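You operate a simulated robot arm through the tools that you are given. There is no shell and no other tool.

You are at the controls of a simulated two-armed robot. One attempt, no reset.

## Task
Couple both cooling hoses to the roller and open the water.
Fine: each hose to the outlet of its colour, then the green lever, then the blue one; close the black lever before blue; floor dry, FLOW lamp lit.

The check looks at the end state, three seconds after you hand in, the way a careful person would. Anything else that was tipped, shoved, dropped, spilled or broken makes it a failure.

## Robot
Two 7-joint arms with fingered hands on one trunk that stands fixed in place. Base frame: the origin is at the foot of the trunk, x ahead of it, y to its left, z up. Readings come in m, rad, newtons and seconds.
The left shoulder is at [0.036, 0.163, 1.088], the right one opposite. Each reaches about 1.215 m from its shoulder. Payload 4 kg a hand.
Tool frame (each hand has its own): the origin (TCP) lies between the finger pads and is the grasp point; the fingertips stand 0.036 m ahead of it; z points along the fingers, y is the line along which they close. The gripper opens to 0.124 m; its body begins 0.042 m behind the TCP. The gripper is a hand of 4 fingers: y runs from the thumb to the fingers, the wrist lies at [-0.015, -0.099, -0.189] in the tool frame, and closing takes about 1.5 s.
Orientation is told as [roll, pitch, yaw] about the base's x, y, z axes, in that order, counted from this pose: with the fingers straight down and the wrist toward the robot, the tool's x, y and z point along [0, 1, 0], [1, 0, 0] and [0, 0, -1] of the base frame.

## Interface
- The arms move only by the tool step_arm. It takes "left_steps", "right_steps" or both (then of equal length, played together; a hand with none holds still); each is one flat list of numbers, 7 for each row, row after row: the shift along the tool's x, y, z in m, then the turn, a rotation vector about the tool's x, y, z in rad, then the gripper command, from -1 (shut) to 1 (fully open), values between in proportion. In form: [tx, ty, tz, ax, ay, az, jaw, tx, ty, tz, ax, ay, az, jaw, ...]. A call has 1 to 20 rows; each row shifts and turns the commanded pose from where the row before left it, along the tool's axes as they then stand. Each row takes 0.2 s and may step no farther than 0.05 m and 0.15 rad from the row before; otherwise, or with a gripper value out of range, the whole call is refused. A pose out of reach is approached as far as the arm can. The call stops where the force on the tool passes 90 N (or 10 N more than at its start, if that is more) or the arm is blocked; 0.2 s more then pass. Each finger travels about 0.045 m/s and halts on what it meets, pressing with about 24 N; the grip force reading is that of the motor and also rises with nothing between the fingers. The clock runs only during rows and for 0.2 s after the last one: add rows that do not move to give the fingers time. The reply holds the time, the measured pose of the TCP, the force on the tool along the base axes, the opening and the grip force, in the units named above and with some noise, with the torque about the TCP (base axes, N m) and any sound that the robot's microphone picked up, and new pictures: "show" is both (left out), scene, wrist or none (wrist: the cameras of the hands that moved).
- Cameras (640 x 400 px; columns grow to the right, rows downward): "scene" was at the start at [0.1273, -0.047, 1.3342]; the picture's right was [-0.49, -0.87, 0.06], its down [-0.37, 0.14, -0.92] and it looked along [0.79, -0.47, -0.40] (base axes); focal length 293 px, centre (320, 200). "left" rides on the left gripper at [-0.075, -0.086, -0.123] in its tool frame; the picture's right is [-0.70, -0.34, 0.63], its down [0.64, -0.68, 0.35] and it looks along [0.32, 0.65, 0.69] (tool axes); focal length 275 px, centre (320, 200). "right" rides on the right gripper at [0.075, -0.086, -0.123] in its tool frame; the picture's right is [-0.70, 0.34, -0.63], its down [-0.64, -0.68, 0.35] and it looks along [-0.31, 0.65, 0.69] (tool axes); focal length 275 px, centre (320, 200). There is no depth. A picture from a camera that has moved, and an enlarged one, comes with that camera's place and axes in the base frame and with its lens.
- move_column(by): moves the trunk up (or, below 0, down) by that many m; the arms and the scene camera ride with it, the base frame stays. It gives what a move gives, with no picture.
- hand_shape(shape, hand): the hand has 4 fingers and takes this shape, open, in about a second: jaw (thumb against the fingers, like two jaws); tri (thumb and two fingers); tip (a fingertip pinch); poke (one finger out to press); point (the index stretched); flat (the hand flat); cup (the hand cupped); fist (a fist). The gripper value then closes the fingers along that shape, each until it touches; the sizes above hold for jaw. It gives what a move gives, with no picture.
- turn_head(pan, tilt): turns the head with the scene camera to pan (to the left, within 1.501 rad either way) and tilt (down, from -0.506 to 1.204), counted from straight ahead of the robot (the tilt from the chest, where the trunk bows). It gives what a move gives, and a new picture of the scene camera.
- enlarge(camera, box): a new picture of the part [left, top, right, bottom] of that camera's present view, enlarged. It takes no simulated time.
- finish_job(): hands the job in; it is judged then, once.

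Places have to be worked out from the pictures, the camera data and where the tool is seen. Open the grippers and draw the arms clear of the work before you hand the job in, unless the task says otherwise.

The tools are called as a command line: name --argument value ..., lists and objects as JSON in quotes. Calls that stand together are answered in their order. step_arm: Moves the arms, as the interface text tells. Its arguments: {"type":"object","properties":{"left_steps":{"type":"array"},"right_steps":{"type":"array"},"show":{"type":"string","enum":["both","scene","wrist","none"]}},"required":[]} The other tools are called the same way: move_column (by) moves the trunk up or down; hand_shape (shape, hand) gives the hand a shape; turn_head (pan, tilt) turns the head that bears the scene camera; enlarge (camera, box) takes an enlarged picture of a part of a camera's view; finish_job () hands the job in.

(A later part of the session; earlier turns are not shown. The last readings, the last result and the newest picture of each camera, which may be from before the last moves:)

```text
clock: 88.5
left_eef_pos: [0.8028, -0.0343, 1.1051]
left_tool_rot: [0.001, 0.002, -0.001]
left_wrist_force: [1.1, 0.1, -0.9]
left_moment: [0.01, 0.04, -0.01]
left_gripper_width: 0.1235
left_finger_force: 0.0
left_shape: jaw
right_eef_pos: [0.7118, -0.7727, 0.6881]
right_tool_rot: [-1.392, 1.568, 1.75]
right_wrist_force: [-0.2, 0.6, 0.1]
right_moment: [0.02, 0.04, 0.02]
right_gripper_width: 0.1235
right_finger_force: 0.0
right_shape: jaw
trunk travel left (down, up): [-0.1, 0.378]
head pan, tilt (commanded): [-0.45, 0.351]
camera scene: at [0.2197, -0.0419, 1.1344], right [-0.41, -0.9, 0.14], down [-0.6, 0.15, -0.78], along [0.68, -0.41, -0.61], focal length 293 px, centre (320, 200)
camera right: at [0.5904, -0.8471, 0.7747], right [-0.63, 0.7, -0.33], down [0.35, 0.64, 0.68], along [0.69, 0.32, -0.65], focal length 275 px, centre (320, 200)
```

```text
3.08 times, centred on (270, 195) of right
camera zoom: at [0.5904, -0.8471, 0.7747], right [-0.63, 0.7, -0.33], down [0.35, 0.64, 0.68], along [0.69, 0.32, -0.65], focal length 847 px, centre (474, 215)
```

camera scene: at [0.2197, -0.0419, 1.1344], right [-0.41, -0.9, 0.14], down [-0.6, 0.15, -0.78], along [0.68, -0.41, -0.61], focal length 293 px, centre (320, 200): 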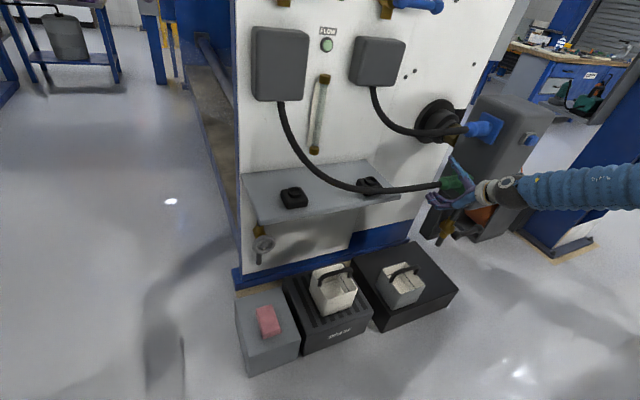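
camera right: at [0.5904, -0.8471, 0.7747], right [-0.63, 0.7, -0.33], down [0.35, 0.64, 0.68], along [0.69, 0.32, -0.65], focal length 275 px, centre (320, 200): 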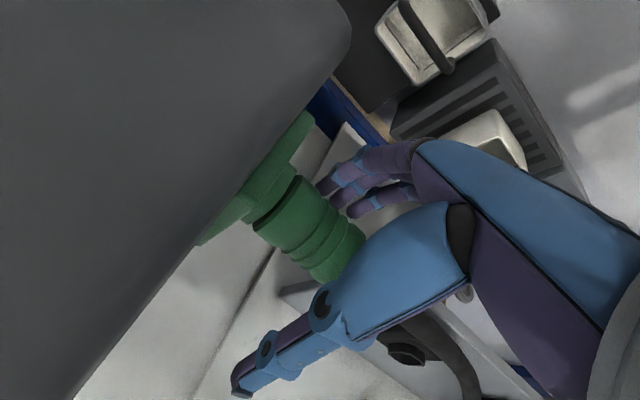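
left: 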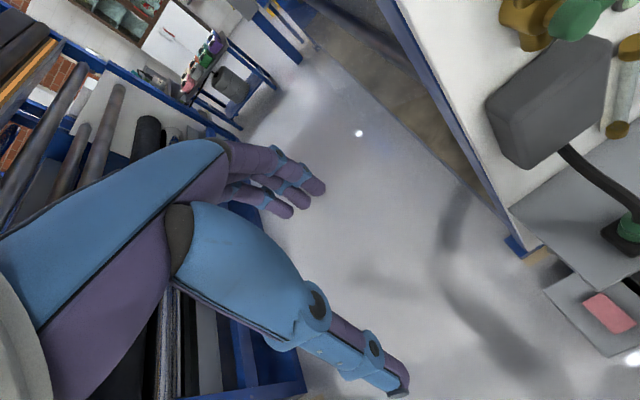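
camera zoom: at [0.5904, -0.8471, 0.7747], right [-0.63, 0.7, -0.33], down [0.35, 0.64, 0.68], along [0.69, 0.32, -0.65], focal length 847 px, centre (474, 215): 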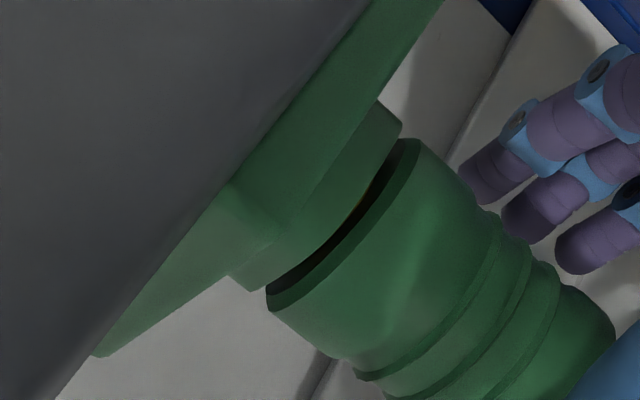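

Green holds by itself. I retreat straight back and compare both couplings.

step_arm --right_steps '[0, 0, -0.04, 0, 0, 0, 1, 0, 0, -0.05, 0, 0, 0, 1, 0, 0, -0.05, 0, 0, 0, 1, 0, 0, -0.05, 0, 0, 0, 1, 0, 0, -0.04, 0, 0, 0, 1, 0, 0, 0, 0, 0, 0, 1]' --show "both"

enlarge --camera "scene" --box '[430, 100, 530, 200]'

enlarge --camera "right" --box '[0, 0, 330, 260]'

```text
clock: 89.9
left_eef_pos: [0.8044, -0.0355, 1.1042]
left_tool_rot: [0.0, 0.003, 0.0]
left_wrist_force: [0.7, -0.7, 0.3]
left_moment: [0.0, -0.01, 0.0]
left_gripper_width: 0.1234
left_finger_force: 0.1
left_shape: jaw
right_eef_pos: [0.4814, -0.7722, 0.6874]
right_tool_rot: [-1.283, 1.566, 1.858]
right_wrist_force: [0.4, 0.4, 0.0]
right_moment: [-0.02, -0.01, 0.02]
right_gripper_width: 0.1236
right_finger_force: 0.0
right_shape: jaw
trunk travel left (down, up): [-0.1, 0.378]
head pan, tilt (commanded): [-0.45, 0.351]
camera scene: at [0.2202, -0.042, 1.1341], right [-0.41, -0.9, 0.14], down [-0.6, 0.15, -0.78], along [0.68, -0.41, -0.61], focal length 293 px, centre (320, 200)
camera right: at [0.3592, -0.8475, 0.775], right [-0.63, 0.7, -0.33], down [0.35, 0.64, 0.68], along [0.69, 0.32, -0.65], focal length 275 px, centre (320, 200)
```

scene: 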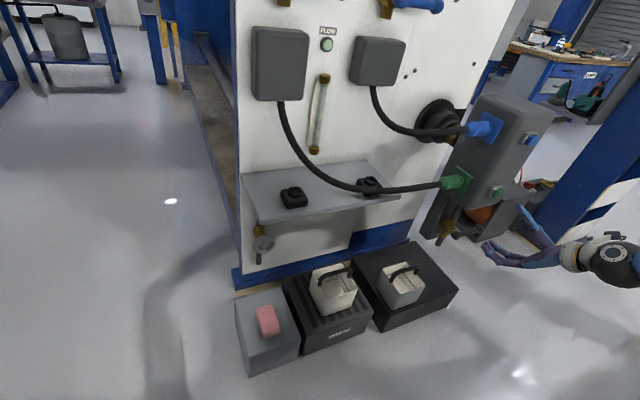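
right: 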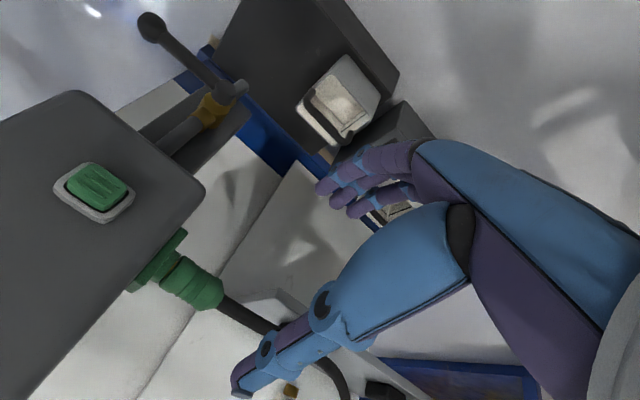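

```text
4.00 times, centred on (480, 150) of scene
camera zoom: at [0.2202, -0.042, 1.1341], right [-0.41, -0.9, 0.14], down [-0.6, 0.15, -0.78], along [0.68, -0.41, -0.61], focal length 1174 px, centre (-320, 400)
```

zoom: 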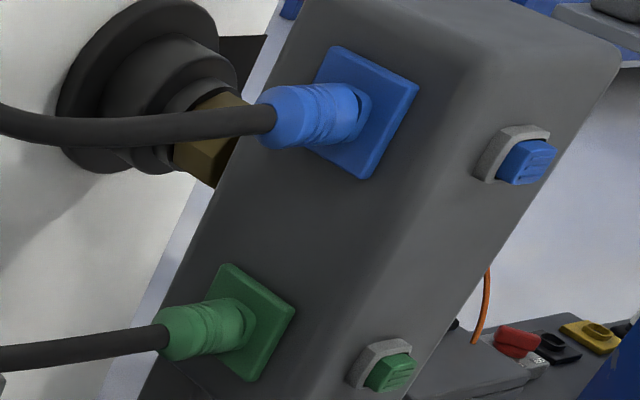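

```text
1.54 times, centred on (165, 130) of right
camera zoom: at [0.3592, -0.8475, 0.775], right [-0.63, 0.7, -0.33], down [0.35, 0.64, 0.68], along [0.69, 0.32, -0.65], focal length 424 px, centre (558, 308)
```

zoom: 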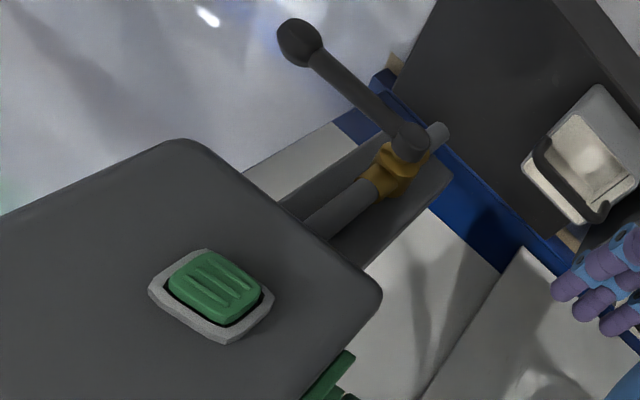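

Both couplings are plugged straight and the black lever is closed. Next come the levers: I roll the right hand back, raise it in front of the panel and set the poke finger.

step_arm --right_steps '[0, 0, 0, 0, 0, 0.1496, 1, 0, 0, 0, 0, 0, 0.1496, 1, 0, 0, 0, 0, 0, 0.1496, 1, 0, 0, 0, 0, 0, 0.1496, 1, 0, 0, 0, 0, 0, 0.1496, 1, 0, 0, 0, 0, 0, 0.1496, 1, 0, 0, 0, 0, 0, 0.1496, 1, 0, 0, 0, 0, 0, 0.1496, 1, 0, 0, 0, 0, 0, 0.1496, 1, 0, 0, 0, 0, 0, 0.1496, 1, 0, 0, 0, 0, 0, 0.0748, 1, -0.049, 0, 0, 0, 0, 0, 1, -0.049, 0, 0, 0, 0, 0, 1, -0.049, 0, 0, 0, 0, 0, 1, -0.049, 0, 0, 0, 0, 0, 1, -0.049, 0, 0, 0, 0, 0, 1, -0.049, 0, 0, 0, 0, 0, 1, -0.049, 0, 0, 0, 0, 0, 1]' --show "none"

hand_shape --shape "poke" --hand "right"

turn_head --pan -0.4 --tilt -0.05

```text
clock: 93.7
left_eef_pos: [0.8037, -0.0345, 1.1057]
left_tool_rot: [0.001, 0.0, 0.003]
left_wrist_force: [0.3, 0.3, 0.0]
left_moment: [-0.02, 0.01, 0.02]
left_gripper_width: 0.1238
left_finger_force: 0.0
left_shape: jaw
right_eef_pos: [0.4813, -0.7739, 1.0328]
right_tool_rot: [-1.569, -0.004, 1.57]
right_wrist_force: [0.0, 0.5, -0.9]
right_moment: [-0.02, -0.01, -0.02]
right_gripper_width: 0.1238
right_finger_force: 0.1
right_shape: jaw
trunk travel left (down, up): [-0.1, 0.378]
head pan, tilt (commanded): [-0.45, 0.351]
```

```text
clock: 94.6
left_eef_pos: [0.8018, -0.0346, 1.1054]
left_tool_rot: [0.001, 0.0, 0.001]
left_wrist_force: [-0.1, 0.3, -0.4]
left_moment: [-0.01, 0.01, -0.01]
left_gripper_width: 0.1236
left_finger_force: 0.1
left_shape: jaw
right_eef_pos: [0.4828, -0.7736, 1.0299]
right_tool_rot: [-1.57, -0.002, 1.571]
right_wrist_force: [0.0, -0.6, -0.7]
right_moment: [0.01, 0.01, 0.01]
right_gripper_width: 0.0
right_finger_force: 0.1
right_shape: poke
trunk travel left (down, up): [-0.1, 0.378]
head pan, tilt (commanded): [-0.45, 0.351]
```

```text
clock: 95.5
left_eef_pos: [0.8041, -0.0342, 1.1049]
left_tool_rot: [0.001, 0.001, 0.001]
left_wrist_force: [0.1, 0.2, 1.0]
left_moment: [-0.02, -0.03, 0.01]
left_gripper_width: 0.1241
left_finger_force: 0.0
left_shape: jaw
right_eef_pos: [0.4819, -0.7731, 1.0302]
right_tool_rot: [-1.573, -0.002, 1.57]
right_wrist_force: [-0.2, -0.7, -0.1]
right_moment: [0.01, 0.0, 0.02]
right_gripper_width: 0.0
right_finger_force: 0.0
right_shape: poke
trunk travel left (down, up): [-0.1, 0.378]
head pan, tilt (commanded): [-0.4, -0.051]
camera scene: at [0.2298, -0.0359, 1.17], right [-0.37, -0.92, 0.13], down [-0.29, -0.02, -0.96], along [0.88, -0.39, -0.26], focal length 293 px, centre (320, 200)
```

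scene: 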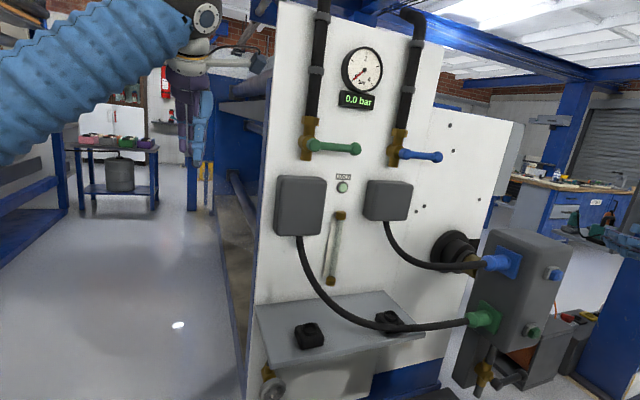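

A clear view of both levers, gauge and lamp. I enlarge the levers to measure them.

enlarge --camera "scene" --box '[290, 90, 450, 210]'

enlarge --camera "right" --box '[120, 100, 440, 330]'

```text
3.33 times, centred on (370, 150) of scene
camera zoom: at [0.2298, -0.0359, 1.17], right [-0.37, -0.92, 0.13], down [-0.29, -0.02, -0.96], along [0.88, -0.39, -0.26], focal length 978 px, centre (153, 367)
```

zoom: 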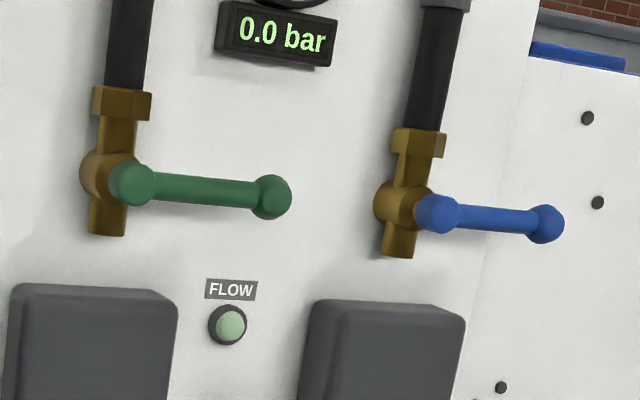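

```text
1.74 times, centred on (280, 215) of right
camera zoom: at [0.3601, -0.8591, 0.9568], right [-0.63, 0.34, 0.7], down [0.35, -0.68, 0.64], along [0.69, 0.65, 0.32], focal length 479 px, centre (390, 174)
```

zoom: 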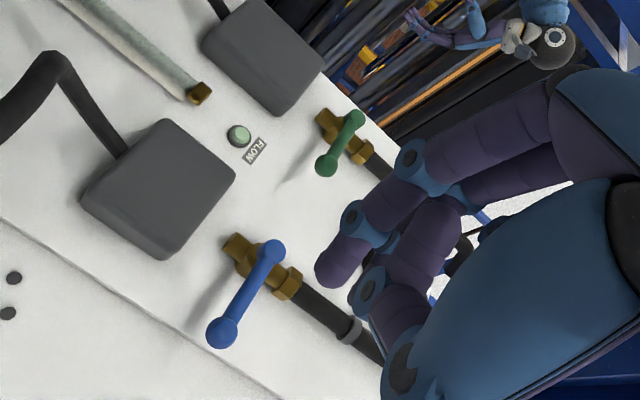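

Green lever: pivot (0.911,-0.302,1.110), ball end (0.909,-0.4175,1.111); blue: pivot (0.9105,-0.581,1.110), end (0.906,-0.6955,1.110). I bring the poke finger in front of and below the outer half of the green lever.

step_arm --right_steps '[-0.0056, 0.0482, 0, 0, 0, 0, 1, -0.0056, 0.0482, 0, 0, 0, 0, 1, -0.0056, 0.0482, 0, 0, 0, 0, 1, -0.0056, 0.0482, 0, 0, 0, 0, 1, -0.0056, 0.0482, 0, 0, 0, 0, 1, -0.0056, 0.0482, 0, 0, 0, 0, 1, -0.0056, 0.0482, 0, 0, 0, 0, 1, -0.0056, 0.0482, 0, 0, 0, 0, 1, 0, 0, 0.05, 0, 0, 0, 1, 0, 0, 0.05, 0, 0, 0, 1, 0, 0, 0.05, 0, 0, 0, 1, 0, 0, 0.05, 0, 0, 0, 1, 0, 0, 0.05, 0, 0, 0, 1, 0, 0, 0.05, 0, 0, 0, 1, 0, 0, 0, 0, 0, 0, 1]' --show "both"

enlarge --camera "scene" --box '[280, 90, 460, 210]'

```text
clock: 98.7
left_eef_pos: [0.8075, -0.0362, 1.0997]
left_tool_rot: [0.001, 0.007, 0.001]
left_wrist_force: [0.6, -0.4, -1.4]
left_moment: [0.04, 0.08, 0.01]
left_gripper_width: 0.1235
left_finger_force: 0.1
left_shape: jaw
right_eef_pos: [0.7971, -0.4017, 1.0775]
right_tool_rot: [-1.565, -0.006, 1.569]
right_wrist_force: [0.7, -0.7, -1.7]
right_moment: [0.01, -0.08, 0.04]
right_gripper_width: 0.0002
right_finger_force: 0.0
right_shape: poke
right hand out of reach, approached as far as the arm can: row 8
trunk travel left (down, up): [-0.1, 0.378]
head pan, tilt (commanded): [-0.4, -0.051]
camera scene: at [0.234, -0.0376, 1.1676], right [-0.37, -0.92, 0.13], down [-0.29, -0.02, -0.96], along [0.88, -0.39, -0.26], focal length 293 px, centre (320, 200)
camera right: at [0.6735, -0.4863, 1.0046], right [-0.63, 0.33, 0.7], down [0.35, -0.69, 0.64], along [0.7, 0.65, 0.31], focal length 275 px, centre (320, 200)
```

scene: 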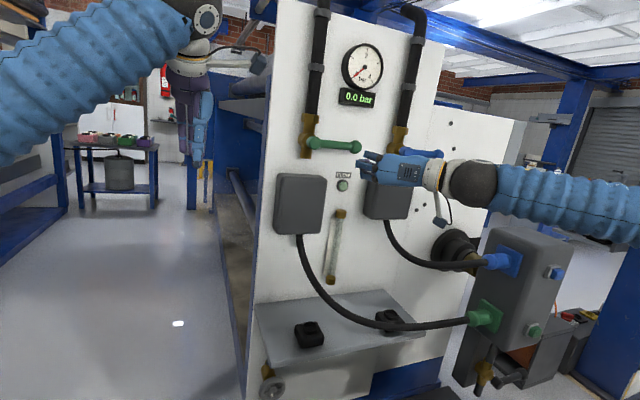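
right: 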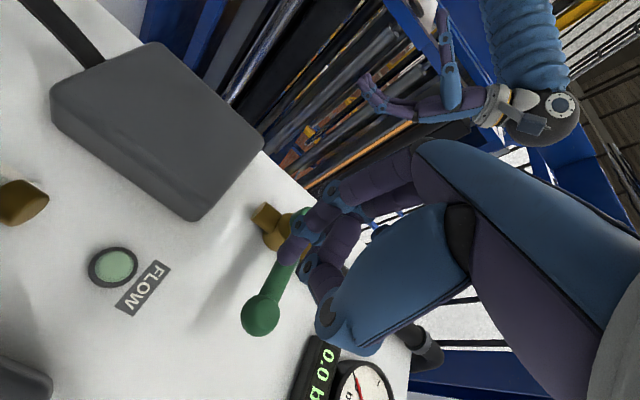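

```text
3.33 times, centred on (370, 150) of scene
camera zoom: at [0.234, -0.0376, 1.1676], right [-0.37, -0.92, 0.13], down [-0.29, -0.02, -0.96], along [0.88, -0.39, -0.26], focal length 978 px, centre (153, 367)
```

zoom: 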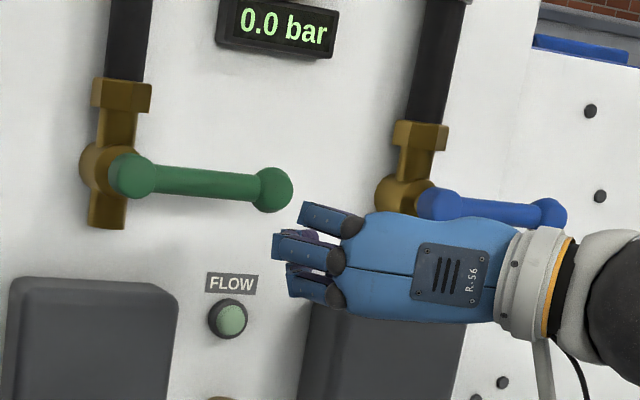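

The poke finger is below lever height and ahead of the other digits. I move the finger forward under the green lever's outer half.

step_arm --right_steps '[0, 0.006, 0.03, 0, 0, 0, 1, 0, 0.006, 0.03, 0, 0, 0, 1, 0, 0, 0.02, 0, 0, 0, 1, 0, 0, 0, 0, 0, 0, 1]' --show "both"

enlarge --camera "scene" --box '[280, 90, 460, 210]'

enlarge --camera "right" --box '[180, 150, 420, 350]'

```text
clock: 99.7
left_eef_pos: [0.8032, -0.0337, 1.1053]
left_tool_rot: [0.0, -0.001, 0.003]
left_wrist_force: [0.6, -0.2, 0.5]
left_moment: [0.0, 0.01, 0.0]
left_gripper_width: 0.1235
left_finger_force: 0.0
left_shape: jaw
right_eef_pos: [0.8727, -0.3863, 1.0848]
right_tool_rot: [-1.571, -0.002, 1.571]
right_wrist_force: [-0.3, -0.3, -1.1]
right_moment: [0.0, 0.02, 0.02]
right_gripper_width: 0.0
right_finger_force: 0.2
right_shape: poke
trunk travel left (down, up): [-0.1, 0.378]
head pan, tilt (commanded): [-0.4, -0.051]
camera scene: at [0.2298, -0.0357, 1.1701], right [-0.37, -0.92, 0.13], down [-0.29, -0.02, -0.96], along [0.88, -0.39, -0.26], focal length 293 px, centre (320, 200)
camera right: at [0.7507, -0.4722, 1.0111], right [-0.63, 0.34, 0.7], down [0.35, -0.68, 0.64], along [0.69, 0.65, 0.32], focal length 275 px, centre (320, 200)
```

scene: 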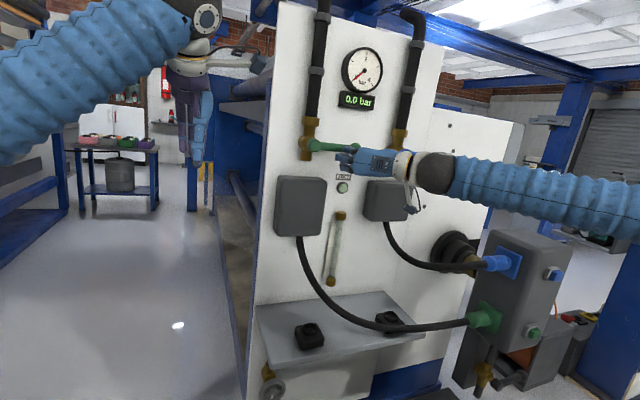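
right: 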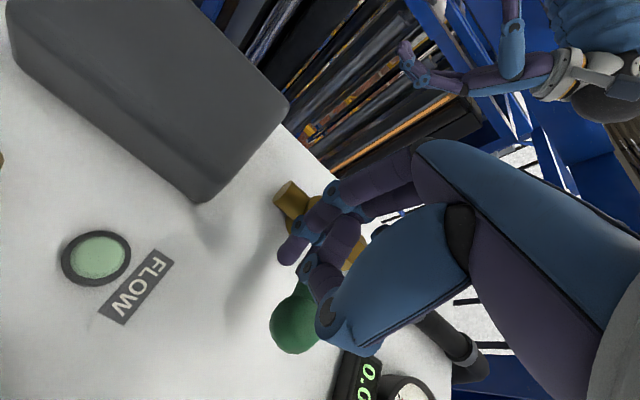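

```text
3.33 times, centred on (370, 150) of scene
camera zoom: at [0.2298, -0.0357, 1.1701], right [-0.37, -0.92, 0.13], down [-0.29, -0.02, -0.96], along [0.88, -0.39, -0.26], focal length 978 px, centre (153, 367)
```

zoom: 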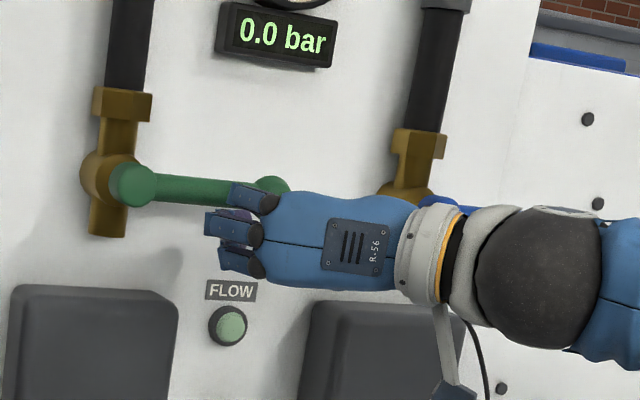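

```text
2.00 times, centred on (300, 250) of right
camera zoom: at [0.7507, -0.4722, 1.0111], right [-0.63, 0.34, 0.7], down [0.35, -0.68, 0.64], along [0.69, 0.65, 0.32], focal length 551 px, centre (360, 100)
```

zoom: 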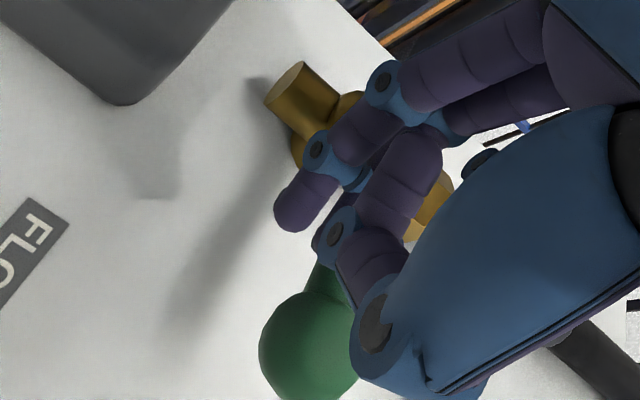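

The fingertip is just under the rod with no contact yet. I lift in small steps to test that the lever opens upward.

step_arm --right_steps '[-0.008, 0, 0.003, 0, 0, 0, 1, -0.008, 0, 0, 0, 0, 0, 1, -0.008, -0.001, 0, 0, 0, 0, 1, -0.006, -0.001, 0, 0, 0, 0, 1]' --show "both"

enlarge --camera "scene" --box '[280, 90, 460, 210]'

```text
clock: 100.7
left_eef_pos: [0.8039, -0.0345, 1.1037]
left_tool_rot: [0.0, 0.0, 0.001]
left_wrist_force: [-0.1, 0.1, -0.9]
left_moment: [0.06, 0.01, 0.02]
left_gripper_width: 0.1238
left_finger_force: 0.1
left_shape: jaw
right_eef_pos: [0.8757, -0.3894, 1.1144]
right_tool_rot: [-1.571, -0.003, 1.571]
right_wrist_force: [0.1, -0.3, -1.3]
right_moment: [-0.03, 0.03, 0.0]
right_gripper_width: 0.0
right_finger_force: 0.0
right_shape: poke
trunk travel left (down, up): [-0.1, 0.378]
head pan, tilt (commanded): [-0.4, -0.051]
camera scene: at [0.2299, -0.0358, 1.1701], right [-0.37, -0.92, 0.13], down [-0.29, -0.02, -0.96], along [0.88, -0.39, -0.26], focal length 293 px, centre (320, 200)
camera right: at [0.7538, -0.4737, 1.0411], right [-0.63, 0.34, 0.7], down [0.35, -0.68, 0.64], along [0.69, 0.65, 0.32], focal length 275 px, centre (320, 200)
```

scene: 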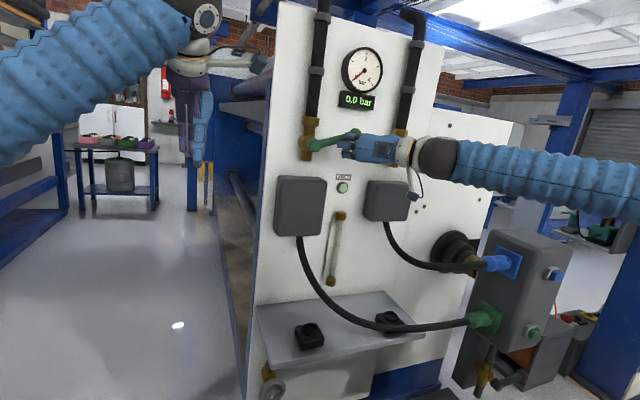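
right: 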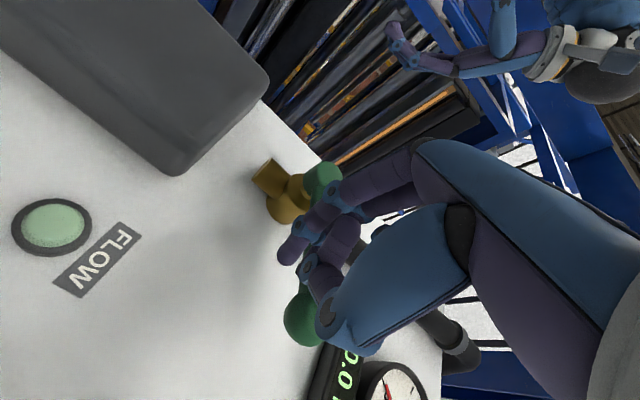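

```text
3.33 times, centred on (370, 150) of scene
camera zoom: at [0.2299, -0.0358, 1.1701], right [-0.37, -0.92, 0.13], down [-0.29, -0.02, -0.96], along [0.88, -0.39, -0.26], focal length 978 px, centre (153, 367)
```

zoom: 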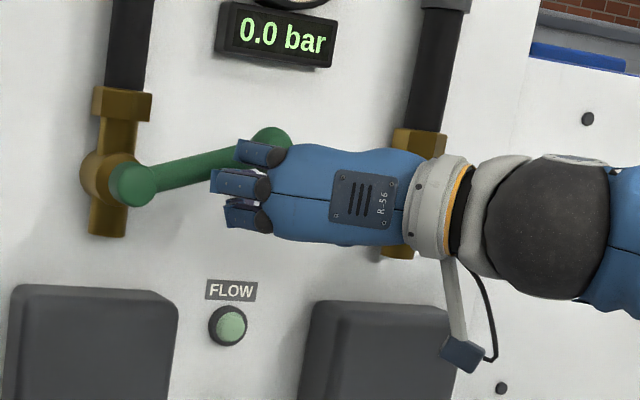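

The lever is rising (≈20°) with hardly any force. I follow the arc further up to about 60° and check.

step_arm --right_steps '[-0.008, 0.0015, 0, 0, 0, 0, 1, -0.0075, 0.0016, 0, 0, 0, 0, 1, -0.0105, 0.0045, 0, 0, 0, 0, 1, -0.0104, 0.0048, 0, 0, 0, 0, 1, -0.009, 0.007, 0, 0, 0, 0, 1, -0.0087, 0.0073, 0, 0, 0, 0, 1]' --show "both"

enlarge --camera "scene" --box '[280, 70, 460, 190]'

```text
clock: 102.1
left_eef_pos: [0.8039, -0.034, 1.1046]
left_tool_rot: [0.0, 0.0, 0.0]
left_wrist_force: [0.1, -0.3, 0.0]
left_moment: [0.01, -0.02, 0.04]
left_gripper_width: 0.1243
left_finger_force: 0.0
left_shape: jaw
right_eef_pos: [0.8769, -0.3598, 1.1704]
right_tool_rot: [-1.569, -0.003, 1.57]
right_wrist_force: [0.2, -0.1, 0.0]
right_moment: [0.02, 0.0, -0.03]
right_gripper_width: 0.0
right_finger_force: 0.1
right_shape: poke
trunk travel left (down, up): [-0.1, 0.378]
head pan, tilt (commanded): [-0.4, -0.051]
camera scene: at [0.2298, -0.0356, 1.1701], right [-0.37, -0.92, 0.13], down [-0.29, -0.02, -0.96], along [0.88, -0.39, -0.26], focal length 293 px, centre (320, 200)
camera right: at [0.7539, -0.4468, 1.0962], right [-0.63, 0.34, 0.7], down [0.35, -0.68, 0.64], along [0.69, 0.65, 0.32], focal length 275 px, centre (320, 200)
```

scene: 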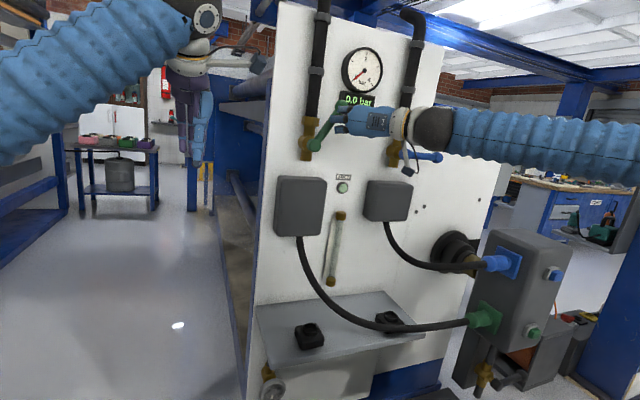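
right: 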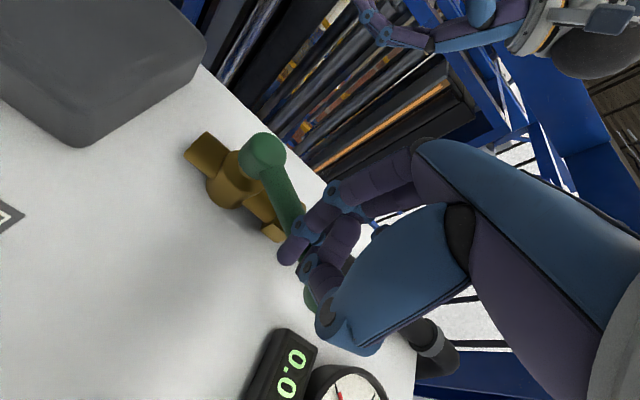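

```text
3.33 times, centred on (370, 130) of scene
camera zoom: at [0.2298, -0.0356, 1.1701], right [-0.37, -0.92, 0.13], down [-0.29, -0.02, -0.96], along [0.88, -0.39, -0.26], focal length 978 px, centre (153, 433)
```

zoom: 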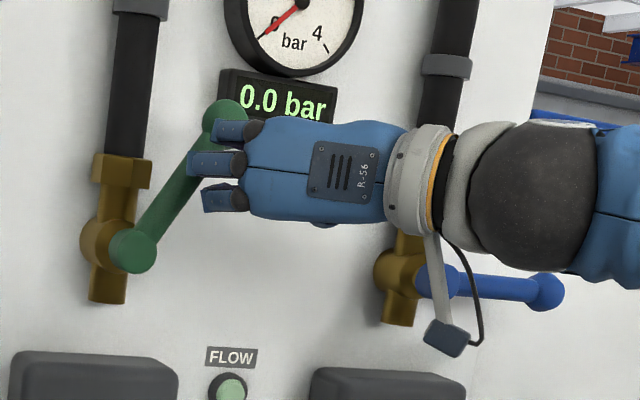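

Lever at ~60°. I finish the arc to vertical.

step_arm --right_steps '[-0.0068, 0.0092, 0, 0, 0, 0, 1, -0.0067, 0.0093, 0, 0, 0, 0, 1, -0.0042, 0.0106, 0, 0, 0, 0, 1, -0.004, 0.0107, 0, 0, 0, 0, 1, 0, 0, 0, 0, 0, 0, 1]' --show "both"

enlarge --camera "scene" --box '[280, 70, 460, 190]'

```text
clock: 103.3
left_eef_pos: [0.8045, -0.0344, 1.105]
left_tool_rot: [0.0, 0.0, 0.0]
left_wrist_force: [-0.7, 1.1, -0.1]
left_moment: [0.0, 0.01, 0.01]
left_gripper_width: 0.1237
left_finger_force: 0.0
left_shape: jaw
right_eef_pos: [0.8765, -0.3213, 1.1915]
right_tool_rot: [-1.571, -0.004, 1.57]
right_wrist_force: [-2.8, -0.1, -0.1]
right_moment: [-0.02, -0.02, 0.0]
right_gripper_width: 0.0
right_finger_force: 0.0
right_shape: poke
trunk travel left (down, up): [-0.1, 0.378]
head pan, tilt (commanded): [-0.4, -0.051]
camera scene: at [0.2297, -0.0359, 1.1701], right [-0.37, -0.92, 0.13], down [-0.29, -0.02, -0.96], along [0.88, -0.39, -0.26], focal length 293 px, centre (320, 200)
camera right: at [0.754, -0.4073, 1.1176], right [-0.63, 0.34, 0.7], down [0.35, -0.68, 0.64], along [0.69, 0.65, 0.32], focal length 275 px, centre (320, 200)
```

scene: 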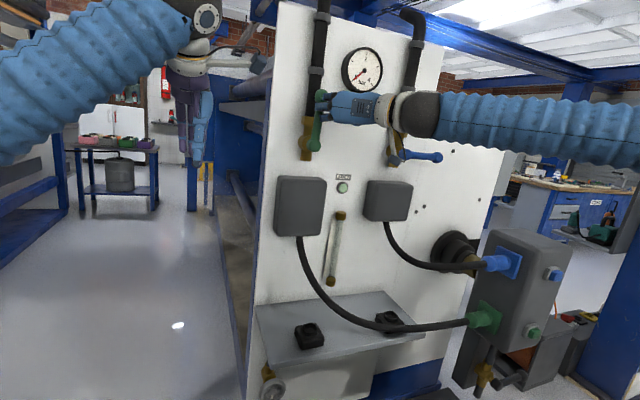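
right: 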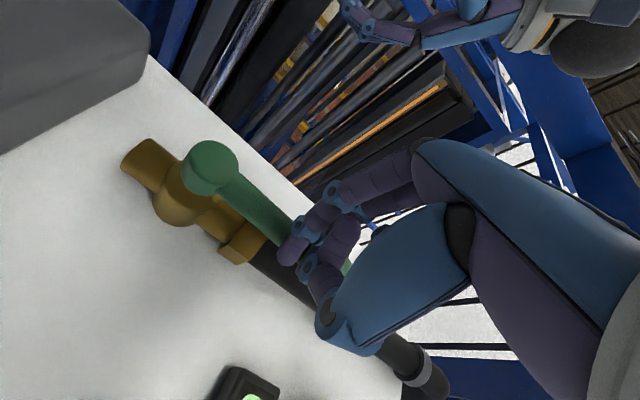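

```text
3.33 times, centred on (370, 130) of scene
camera zoom: at [0.2297, -0.0359, 1.1701], right [-0.37, -0.92, 0.13], down [-0.29, -0.02, -0.96], along [0.88, -0.39, -0.26], focal length 978 px, centre (153, 433)
```

zoom: 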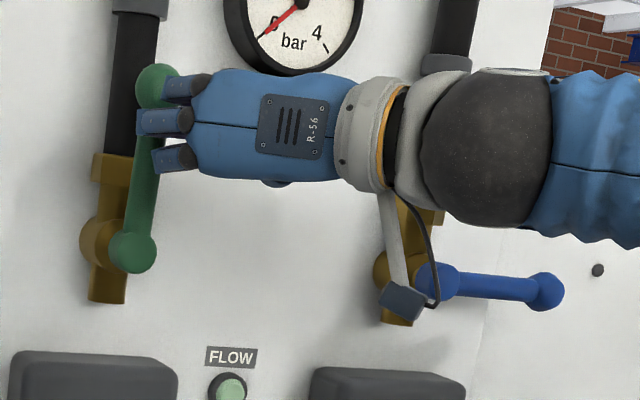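

Nearly vertical; I push the last few degrees until the stop is felt.

step_arm --right_steps '[-0.001, 0.006, 0, 0, 0, 0, 1, 0, 0.005, 0, 0, 0, 0, 1, 0, 0, 0, 0, 0, 0, 1]' --show "scene"

enlarge --camera "scene" --box '[280, 70, 460, 190]'

```text
clock: 104.1
left_eef_pos: [0.8023, -0.0348, 1.1043]
left_tool_rot: [-0.001, 0.002, 0.001]
left_wrist_force: [0.1, 0.3, -0.4]
left_moment: [0.0, -0.02, -0.02]
left_gripper_width: 0.1233
left_finger_force: 0.1
left_shape: jaw
right_eef_pos: [0.8761, -0.313, 1.1931]
right_tool_rot: [-1.571, -0.004, 1.569]
right_wrist_force: [-6.4, -11.4, 1.6]
right_moment: [0.07, -0.06, -0.35]
right_gripper_width: 0.0
right_finger_force: 0.0
right_shape: poke
trunk travel left (down, up): [-0.1, 0.378]
head pan, tilt (commanded): [-0.4, -0.051]
camera scene: at [0.2292, -0.037, 1.1702], right [-0.37, -0.92, 0.13], down [-0.29, -0.02, -0.96], along [0.88, -0.39, -0.26], focal length 293 px, centre (320, 200)
```

scene: 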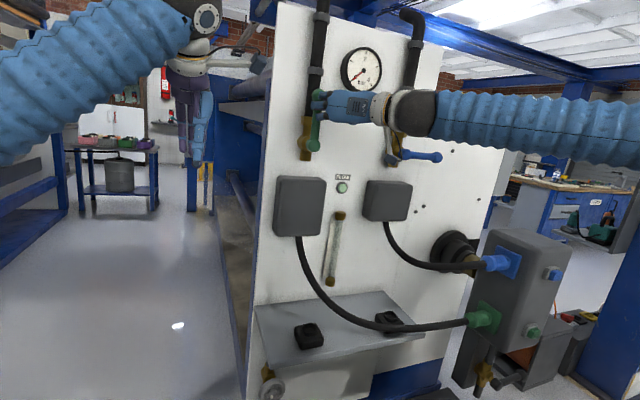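

```text
3.33 times, centred on (370, 130) of scene
camera zoom: at [0.2292, -0.037, 1.1702], right [-0.37, -0.92, 0.13], down [-0.29, -0.02, -0.96], along [0.88, -0.39, -0.26], focal length 978 px, centre (153, 433)
```

zoom: 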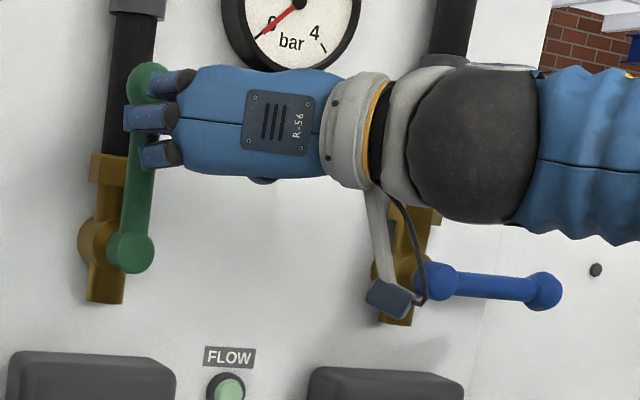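

The green lever is at its stop, parallel to its pipe (open). I back the finger away and check gauge, floor and couplings for leaks.

step_arm --right_steps '[0, -0.02, 0, 0, 0, 0, 1, 0, -0.01, -0.04, 0, 0, 0, 1, 0, 0, -0.05, 0, 0, 0, 1, 0, -0.04, -0.02, 0, 0, 0, 1, 0.01, -0.048, 0, 0, 0, 0, 1, 0.02, -0.045, 0, 0, 0, 0, 1, 0.02, -0.045, 0, 0, 0, 0, 1, 0.02, -0.04, 0, 0, 0, 0, 1]' --show "both"

enlarge --camera "scene" --box '[290, 20, 450, 140]'

enlarge --camera "scene" --box '[430, 220, 620, 400]'

```text
clock: 105.9
left_eef_pos: [0.8046, -0.035, 1.1047]
left_tool_rot: [-0.001, 0.002, -0.001]
left_wrist_force: [0.0, -1.3, -0.6]
left_moment: [0.02, -0.01, -0.02]
left_gripper_width: 0.1236
left_finger_force: 0.0
left_shape: jaw
right_eef_pos: [0.7668, -0.5592, 1.1197]
right_tool_rot: [-1.571, -0.003, 1.57]
right_wrist_force: [0.1, -0.6, -1.3]
right_moment: [0.02, -0.02, 0.03]
right_gripper_width: 0.0
right_finger_force: 0.0
right_shape: poke
trunk travel left (down, up): [-0.1, 0.378]
head pan, tilt (commanded): [-0.4, -0.051]
camera scene: at [0.2302, -0.0365, 1.1698], right [-0.37, -0.92, 0.13], down [-0.29, -0.02, -0.96], along [0.88, -0.39, -0.26], focal length 293 px, centre (320, 200)
camera right: at [0.644, -0.6456, 1.0451], right [-0.63, 0.33, 0.7], down [0.35, -0.68, 0.64], along [0.69, 0.65, 0.32], focal length 275 px, centre (320, 200)
```

scene: 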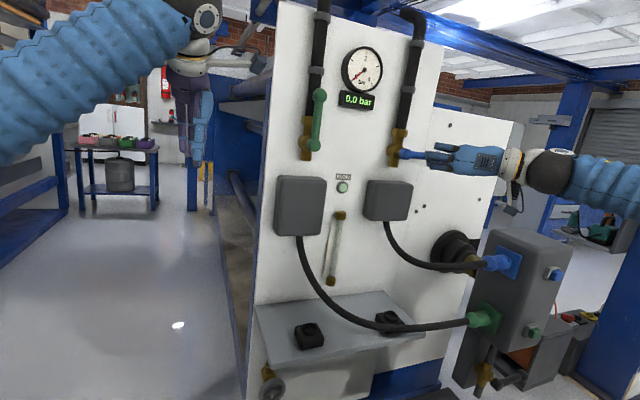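
right: 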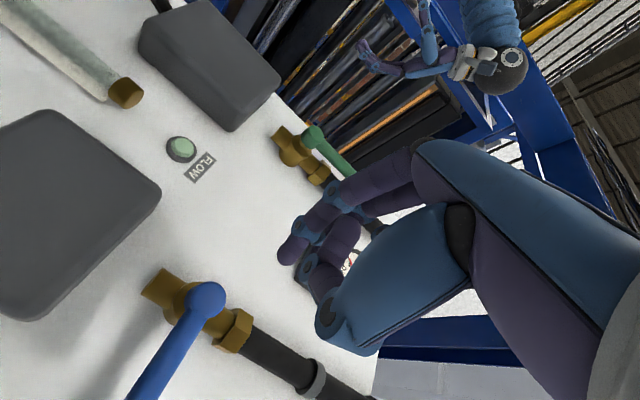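

```text
3.33 times, centred on (370, 80) of scene
camera zoom: at [0.2302, -0.0365, 1.1698], right [-0.37, -0.92, 0.13], down [-0.29, -0.02, -0.96], along [0.88, -0.39, -0.26], focal length 978 px, centre (153, 600)
```

zoom: 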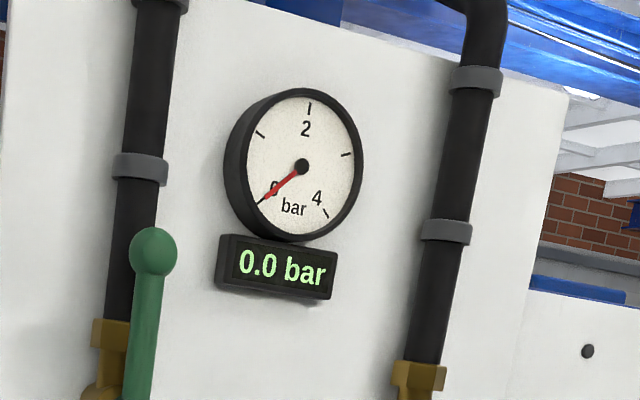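

```text
2.22 times, centred on (525, 310) of scene
camera zoom: at [0.2302, -0.0365, 1.1698], right [-0.37, -0.92, 0.13], down [-0.29, -0.02, -0.96], along [0.88, -0.39, -0.26], focal length 652 px, centre (-136, -44)
```

zoom: 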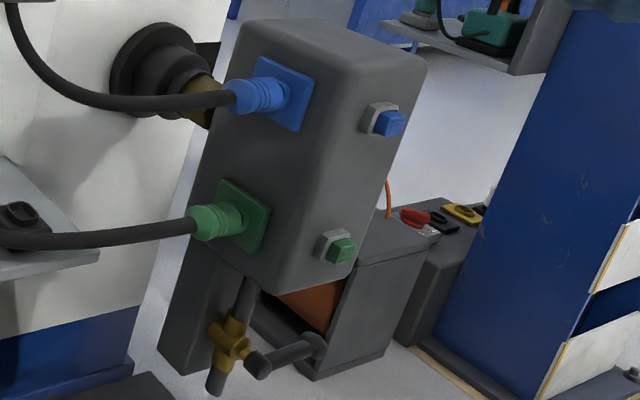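

No leak is visible, black stays closed and the green lever stays open. I position the finger below the blue lever in the same manner.

step_arm --right_steps '[0.013, -0.036, 0, 0, 0, 0, 1, 0.013, -0.036, 0, 0, 0, 0, 1, 0.011, -0.034, 0, 0, 0, 0, 1, 0, 0, 0.036, 0, 0, 0, 1, 0, 0, 0.036, 0, 0, 0, 1, 0, 0, 0.036, 0, 0, 0, 1, 0, 0, 0, 0, 0, 0, 1]' --show "both"

enlarge --camera "scene" --box '[360, 90, 540, 210]'

enlarge --camera "right" --box '[180, 150, 420, 350]'

```text
clock: 107.5
left_eef_pos: [0.8021, -0.0335, 1.1069]
left_tool_rot: [-0.001, 0.0, 0.001]
left_wrist_force: [0.3, -0.8, 0.4]
left_moment: [0.0, -0.03, 0.01]
left_gripper_width: 0.1237
left_finger_force: 0.1
left_shape: jaw
right_eef_pos: [0.8737, -0.6638, 1.0856]
right_tool_rot: [-1.572, -0.002, 1.569]
right_wrist_force: [0.5, 0.5, 0.3]
right_moment: [0.02, 0.01, 0.01]
right_gripper_width: 0.0
right_finger_force: 0.1
right_shape: poke
trunk travel left (down, up): [-0.1, 0.378]
head pan, tilt (commanded): [-0.4, -0.051]
camera scene: at [0.2291, -0.0357, 1.1706], right [-0.37, -0.92, 0.13], down [-0.29, -0.02, -0.96], along [0.88, -0.39, -0.26], focal length 293 px, centre (320, 200)
camera right: at [0.7519, -0.7494, 1.0111], right [-0.63, 0.34, 0.7], down [0.35, -0.68, 0.64], along [0.69, 0.65, 0.32], focal length 275 px, centre (320, 200)
```

scene: 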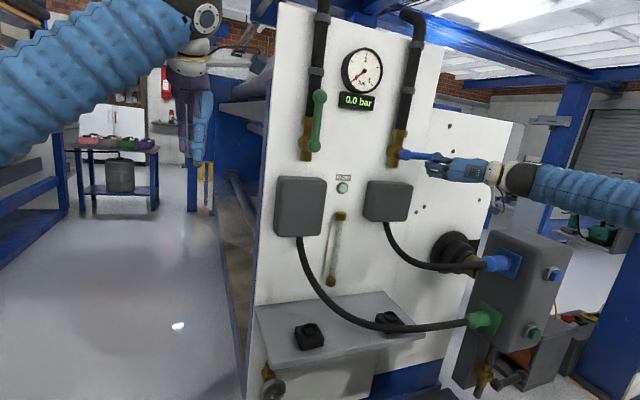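
right: 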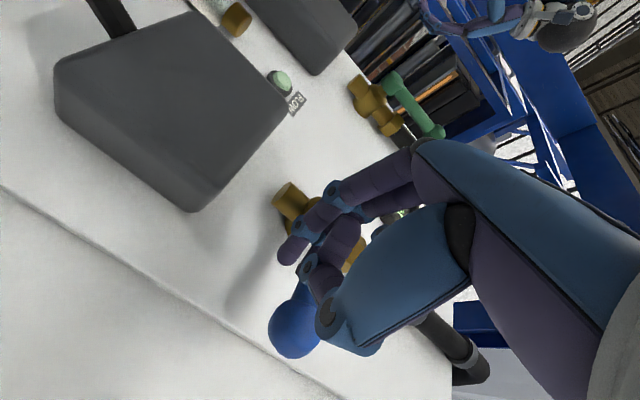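

```text
3.33 times, centred on (450, 150) of scene
camera zoom: at [0.2291, -0.0357, 1.1706], right [-0.37, -0.92, 0.13], down [-0.29, -0.02, -0.96], along [0.88, -0.39, -0.26], focal length 978 px, centre (-113, 367)
```

zoom: 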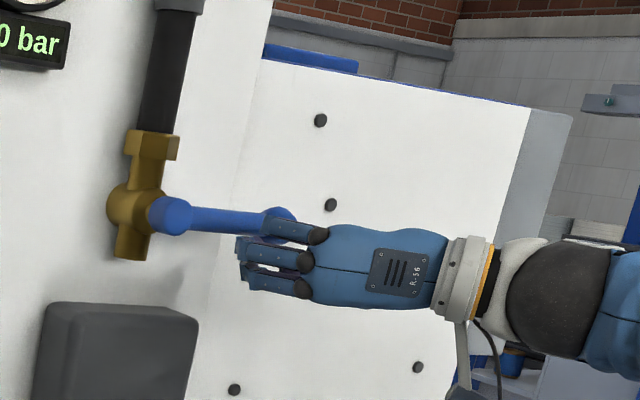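

```text
2.00 times, centred on (300, 250) of right
camera zoom: at [0.7519, -0.7494, 1.0111], right [-0.63, 0.34, 0.7], down [0.35, -0.68, 0.64], along [0.69, 0.65, 0.32], focal length 551 px, centre (360, 100)
```

zoom: 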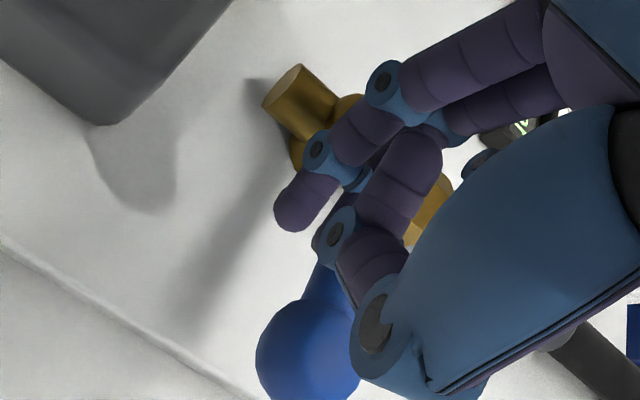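

The relation to the blue lever is the same as it was for green; black is closed and green open. I lift the blue lever along the same arc.

step_arm --right_steps '[-0.008, 0, 0.003, 0, 0, 0, 1, -0.008, 0, 0, 0, 0, 0, 1, -0.008, -0.001, 0, 0, 0, 0, 1, -0.006, -0.001, 0, 0, 0, 0, 1, -0.008, 0.0015, 0, 0, 0, 0, 1, -0.0075, 0.0016, 0, 0, 0, 0, 1, -0.0105, 0.0045, 0, 0, 0, 0, 1, -0.0104, 0.0048, 0, 0, 0, 0, 1, -0.009, 0.007, 0, 0, 0, 0, 1, -0.0087, 0.0073, 0, 0, 0, 0, 1]' --show "scene"

enlarge --camera "scene" --box '[300, 70, 480, 210]'

```text
clock: 109.7
left_eef_pos: [0.803, -0.0341, 1.1051]
left_tool_rot: [0.0, 0.001, 0.001]
left_wrist_force: [0.0, 0.7, -0.4]
left_moment: [-0.02, -0.01, 0.02]
left_gripper_width: 0.1238
left_finger_force: 0.0
left_shape: jaw
right_eef_pos: [0.8758, -0.6407, 1.1686]
right_tool_rot: [-1.571, -0.004, 1.57]
right_wrist_force: [0.4, -0.9, 0.6]
right_moment: [0.01, 0.01, -0.01]
right_gripper_width: 0.0
right_finger_force: 0.1
right_shape: poke
trunk travel left (down, up): [-0.1, 0.378]
head pan, tilt (commanded): [-0.4, -0.051]
camera scene: at [0.2298, -0.0358, 1.1702], right [-0.37, -0.92, 0.13], down [-0.29, -0.02, -0.96], along [0.88, -0.39, -0.26], focal length 293 px, centre (320, 200)
```

scene: 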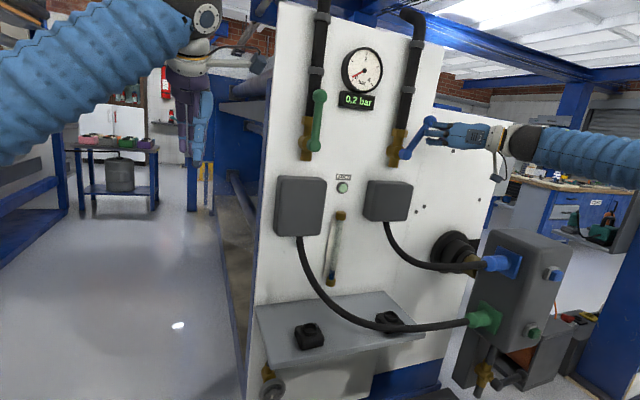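

```text
2.86 times, centred on (390, 140) of scene
camera zoom: at [0.2298, -0.0358, 1.1702], right [-0.37, -0.92, 0.13], down [-0.29, -0.02, -0.96], along [0.88, -0.39, -0.26], focal length 838 px, centre (120, 371)
```

zoom: 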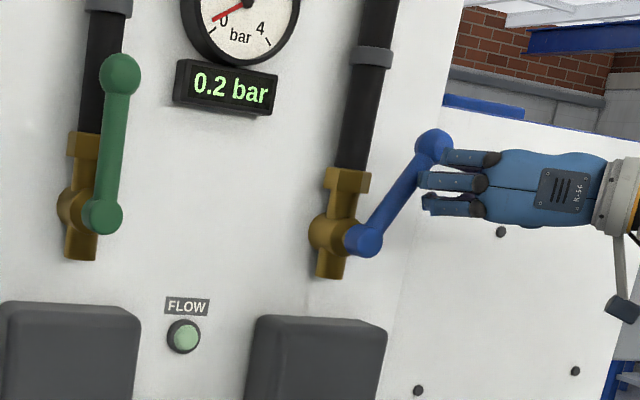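

The gauge begins to rise (0.2 bar) as blue opens. I finish the arc to the stop.

step_arm --right_steps '[-0.0068, 0.0092, 0, 0, 0, 0, 1, -0.0067, 0.0093, 0, 0, 0, 0, 1, -0.0042, 0.0106, 0, 0, 0, 0, 1, -0.004, 0.0107, 0, 0, 0, 0, 1, -0.001, 0.006, 0, 0, 0, 0, 1, 0, 0.005, 0, 0, 0, 0, 1, 0, 0, 0, 0, 0, 0, 1]' --show "scene"

enlarge --camera "scene" --box '[300, 70, 480, 210]'

```text
clock: 111.3
left_eef_pos: [0.8021, -0.0365, 1.1063]
left_tool_rot: [0.0, 0.001, -0.001]
left_wrist_force: [0.7, 0.0, 0.2]
left_moment: [0.01, 0.0, -0.02]
left_gripper_width: 0.1235
left_finger_force: 0.1
left_shape: jaw
right_eef_pos: [0.8755, -0.5938, 1.1907]
right_tool_rot: [-1.573, -0.004, 1.568]
right_wrist_force: [-10.0, -15.8, -0.3]
right_moment: [0.12, -0.07, -0.44]
right_gripper_width: 0.0
right_finger_force: 0.1
right_shape: poke
trunk travel left (down, up): [-0.1, 0.378]
head pan, tilt (commanded): [-0.4, -0.051]
camera scene: at [0.2289, -0.0375, 1.1703], right [-0.37, -0.92, 0.13], down [-0.29, -0.02, -0.96], along [0.88, -0.39, -0.26], focal length 293 px, centre (320, 200)
```

scene: 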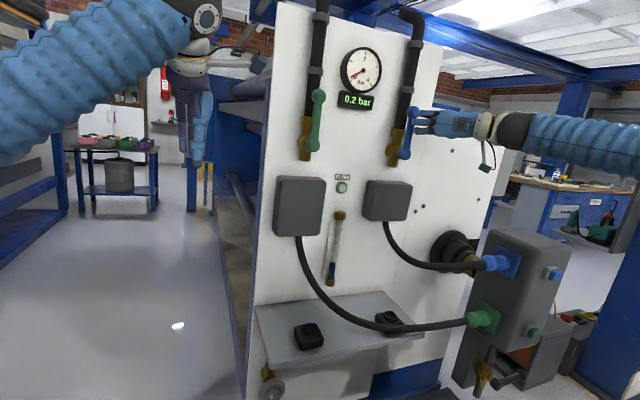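

```text
2.86 times, centred on (390, 140) of scene
camera zoom: at [0.2289, -0.0375, 1.1703], right [-0.37, -0.92, 0.13], down [-0.29, -0.02, -0.96], along [0.88, -0.39, -0.26], focal length 838 px, centre (120, 371)
```

zoom: 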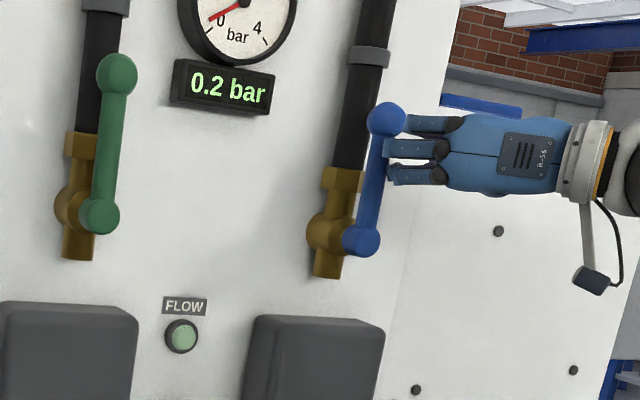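

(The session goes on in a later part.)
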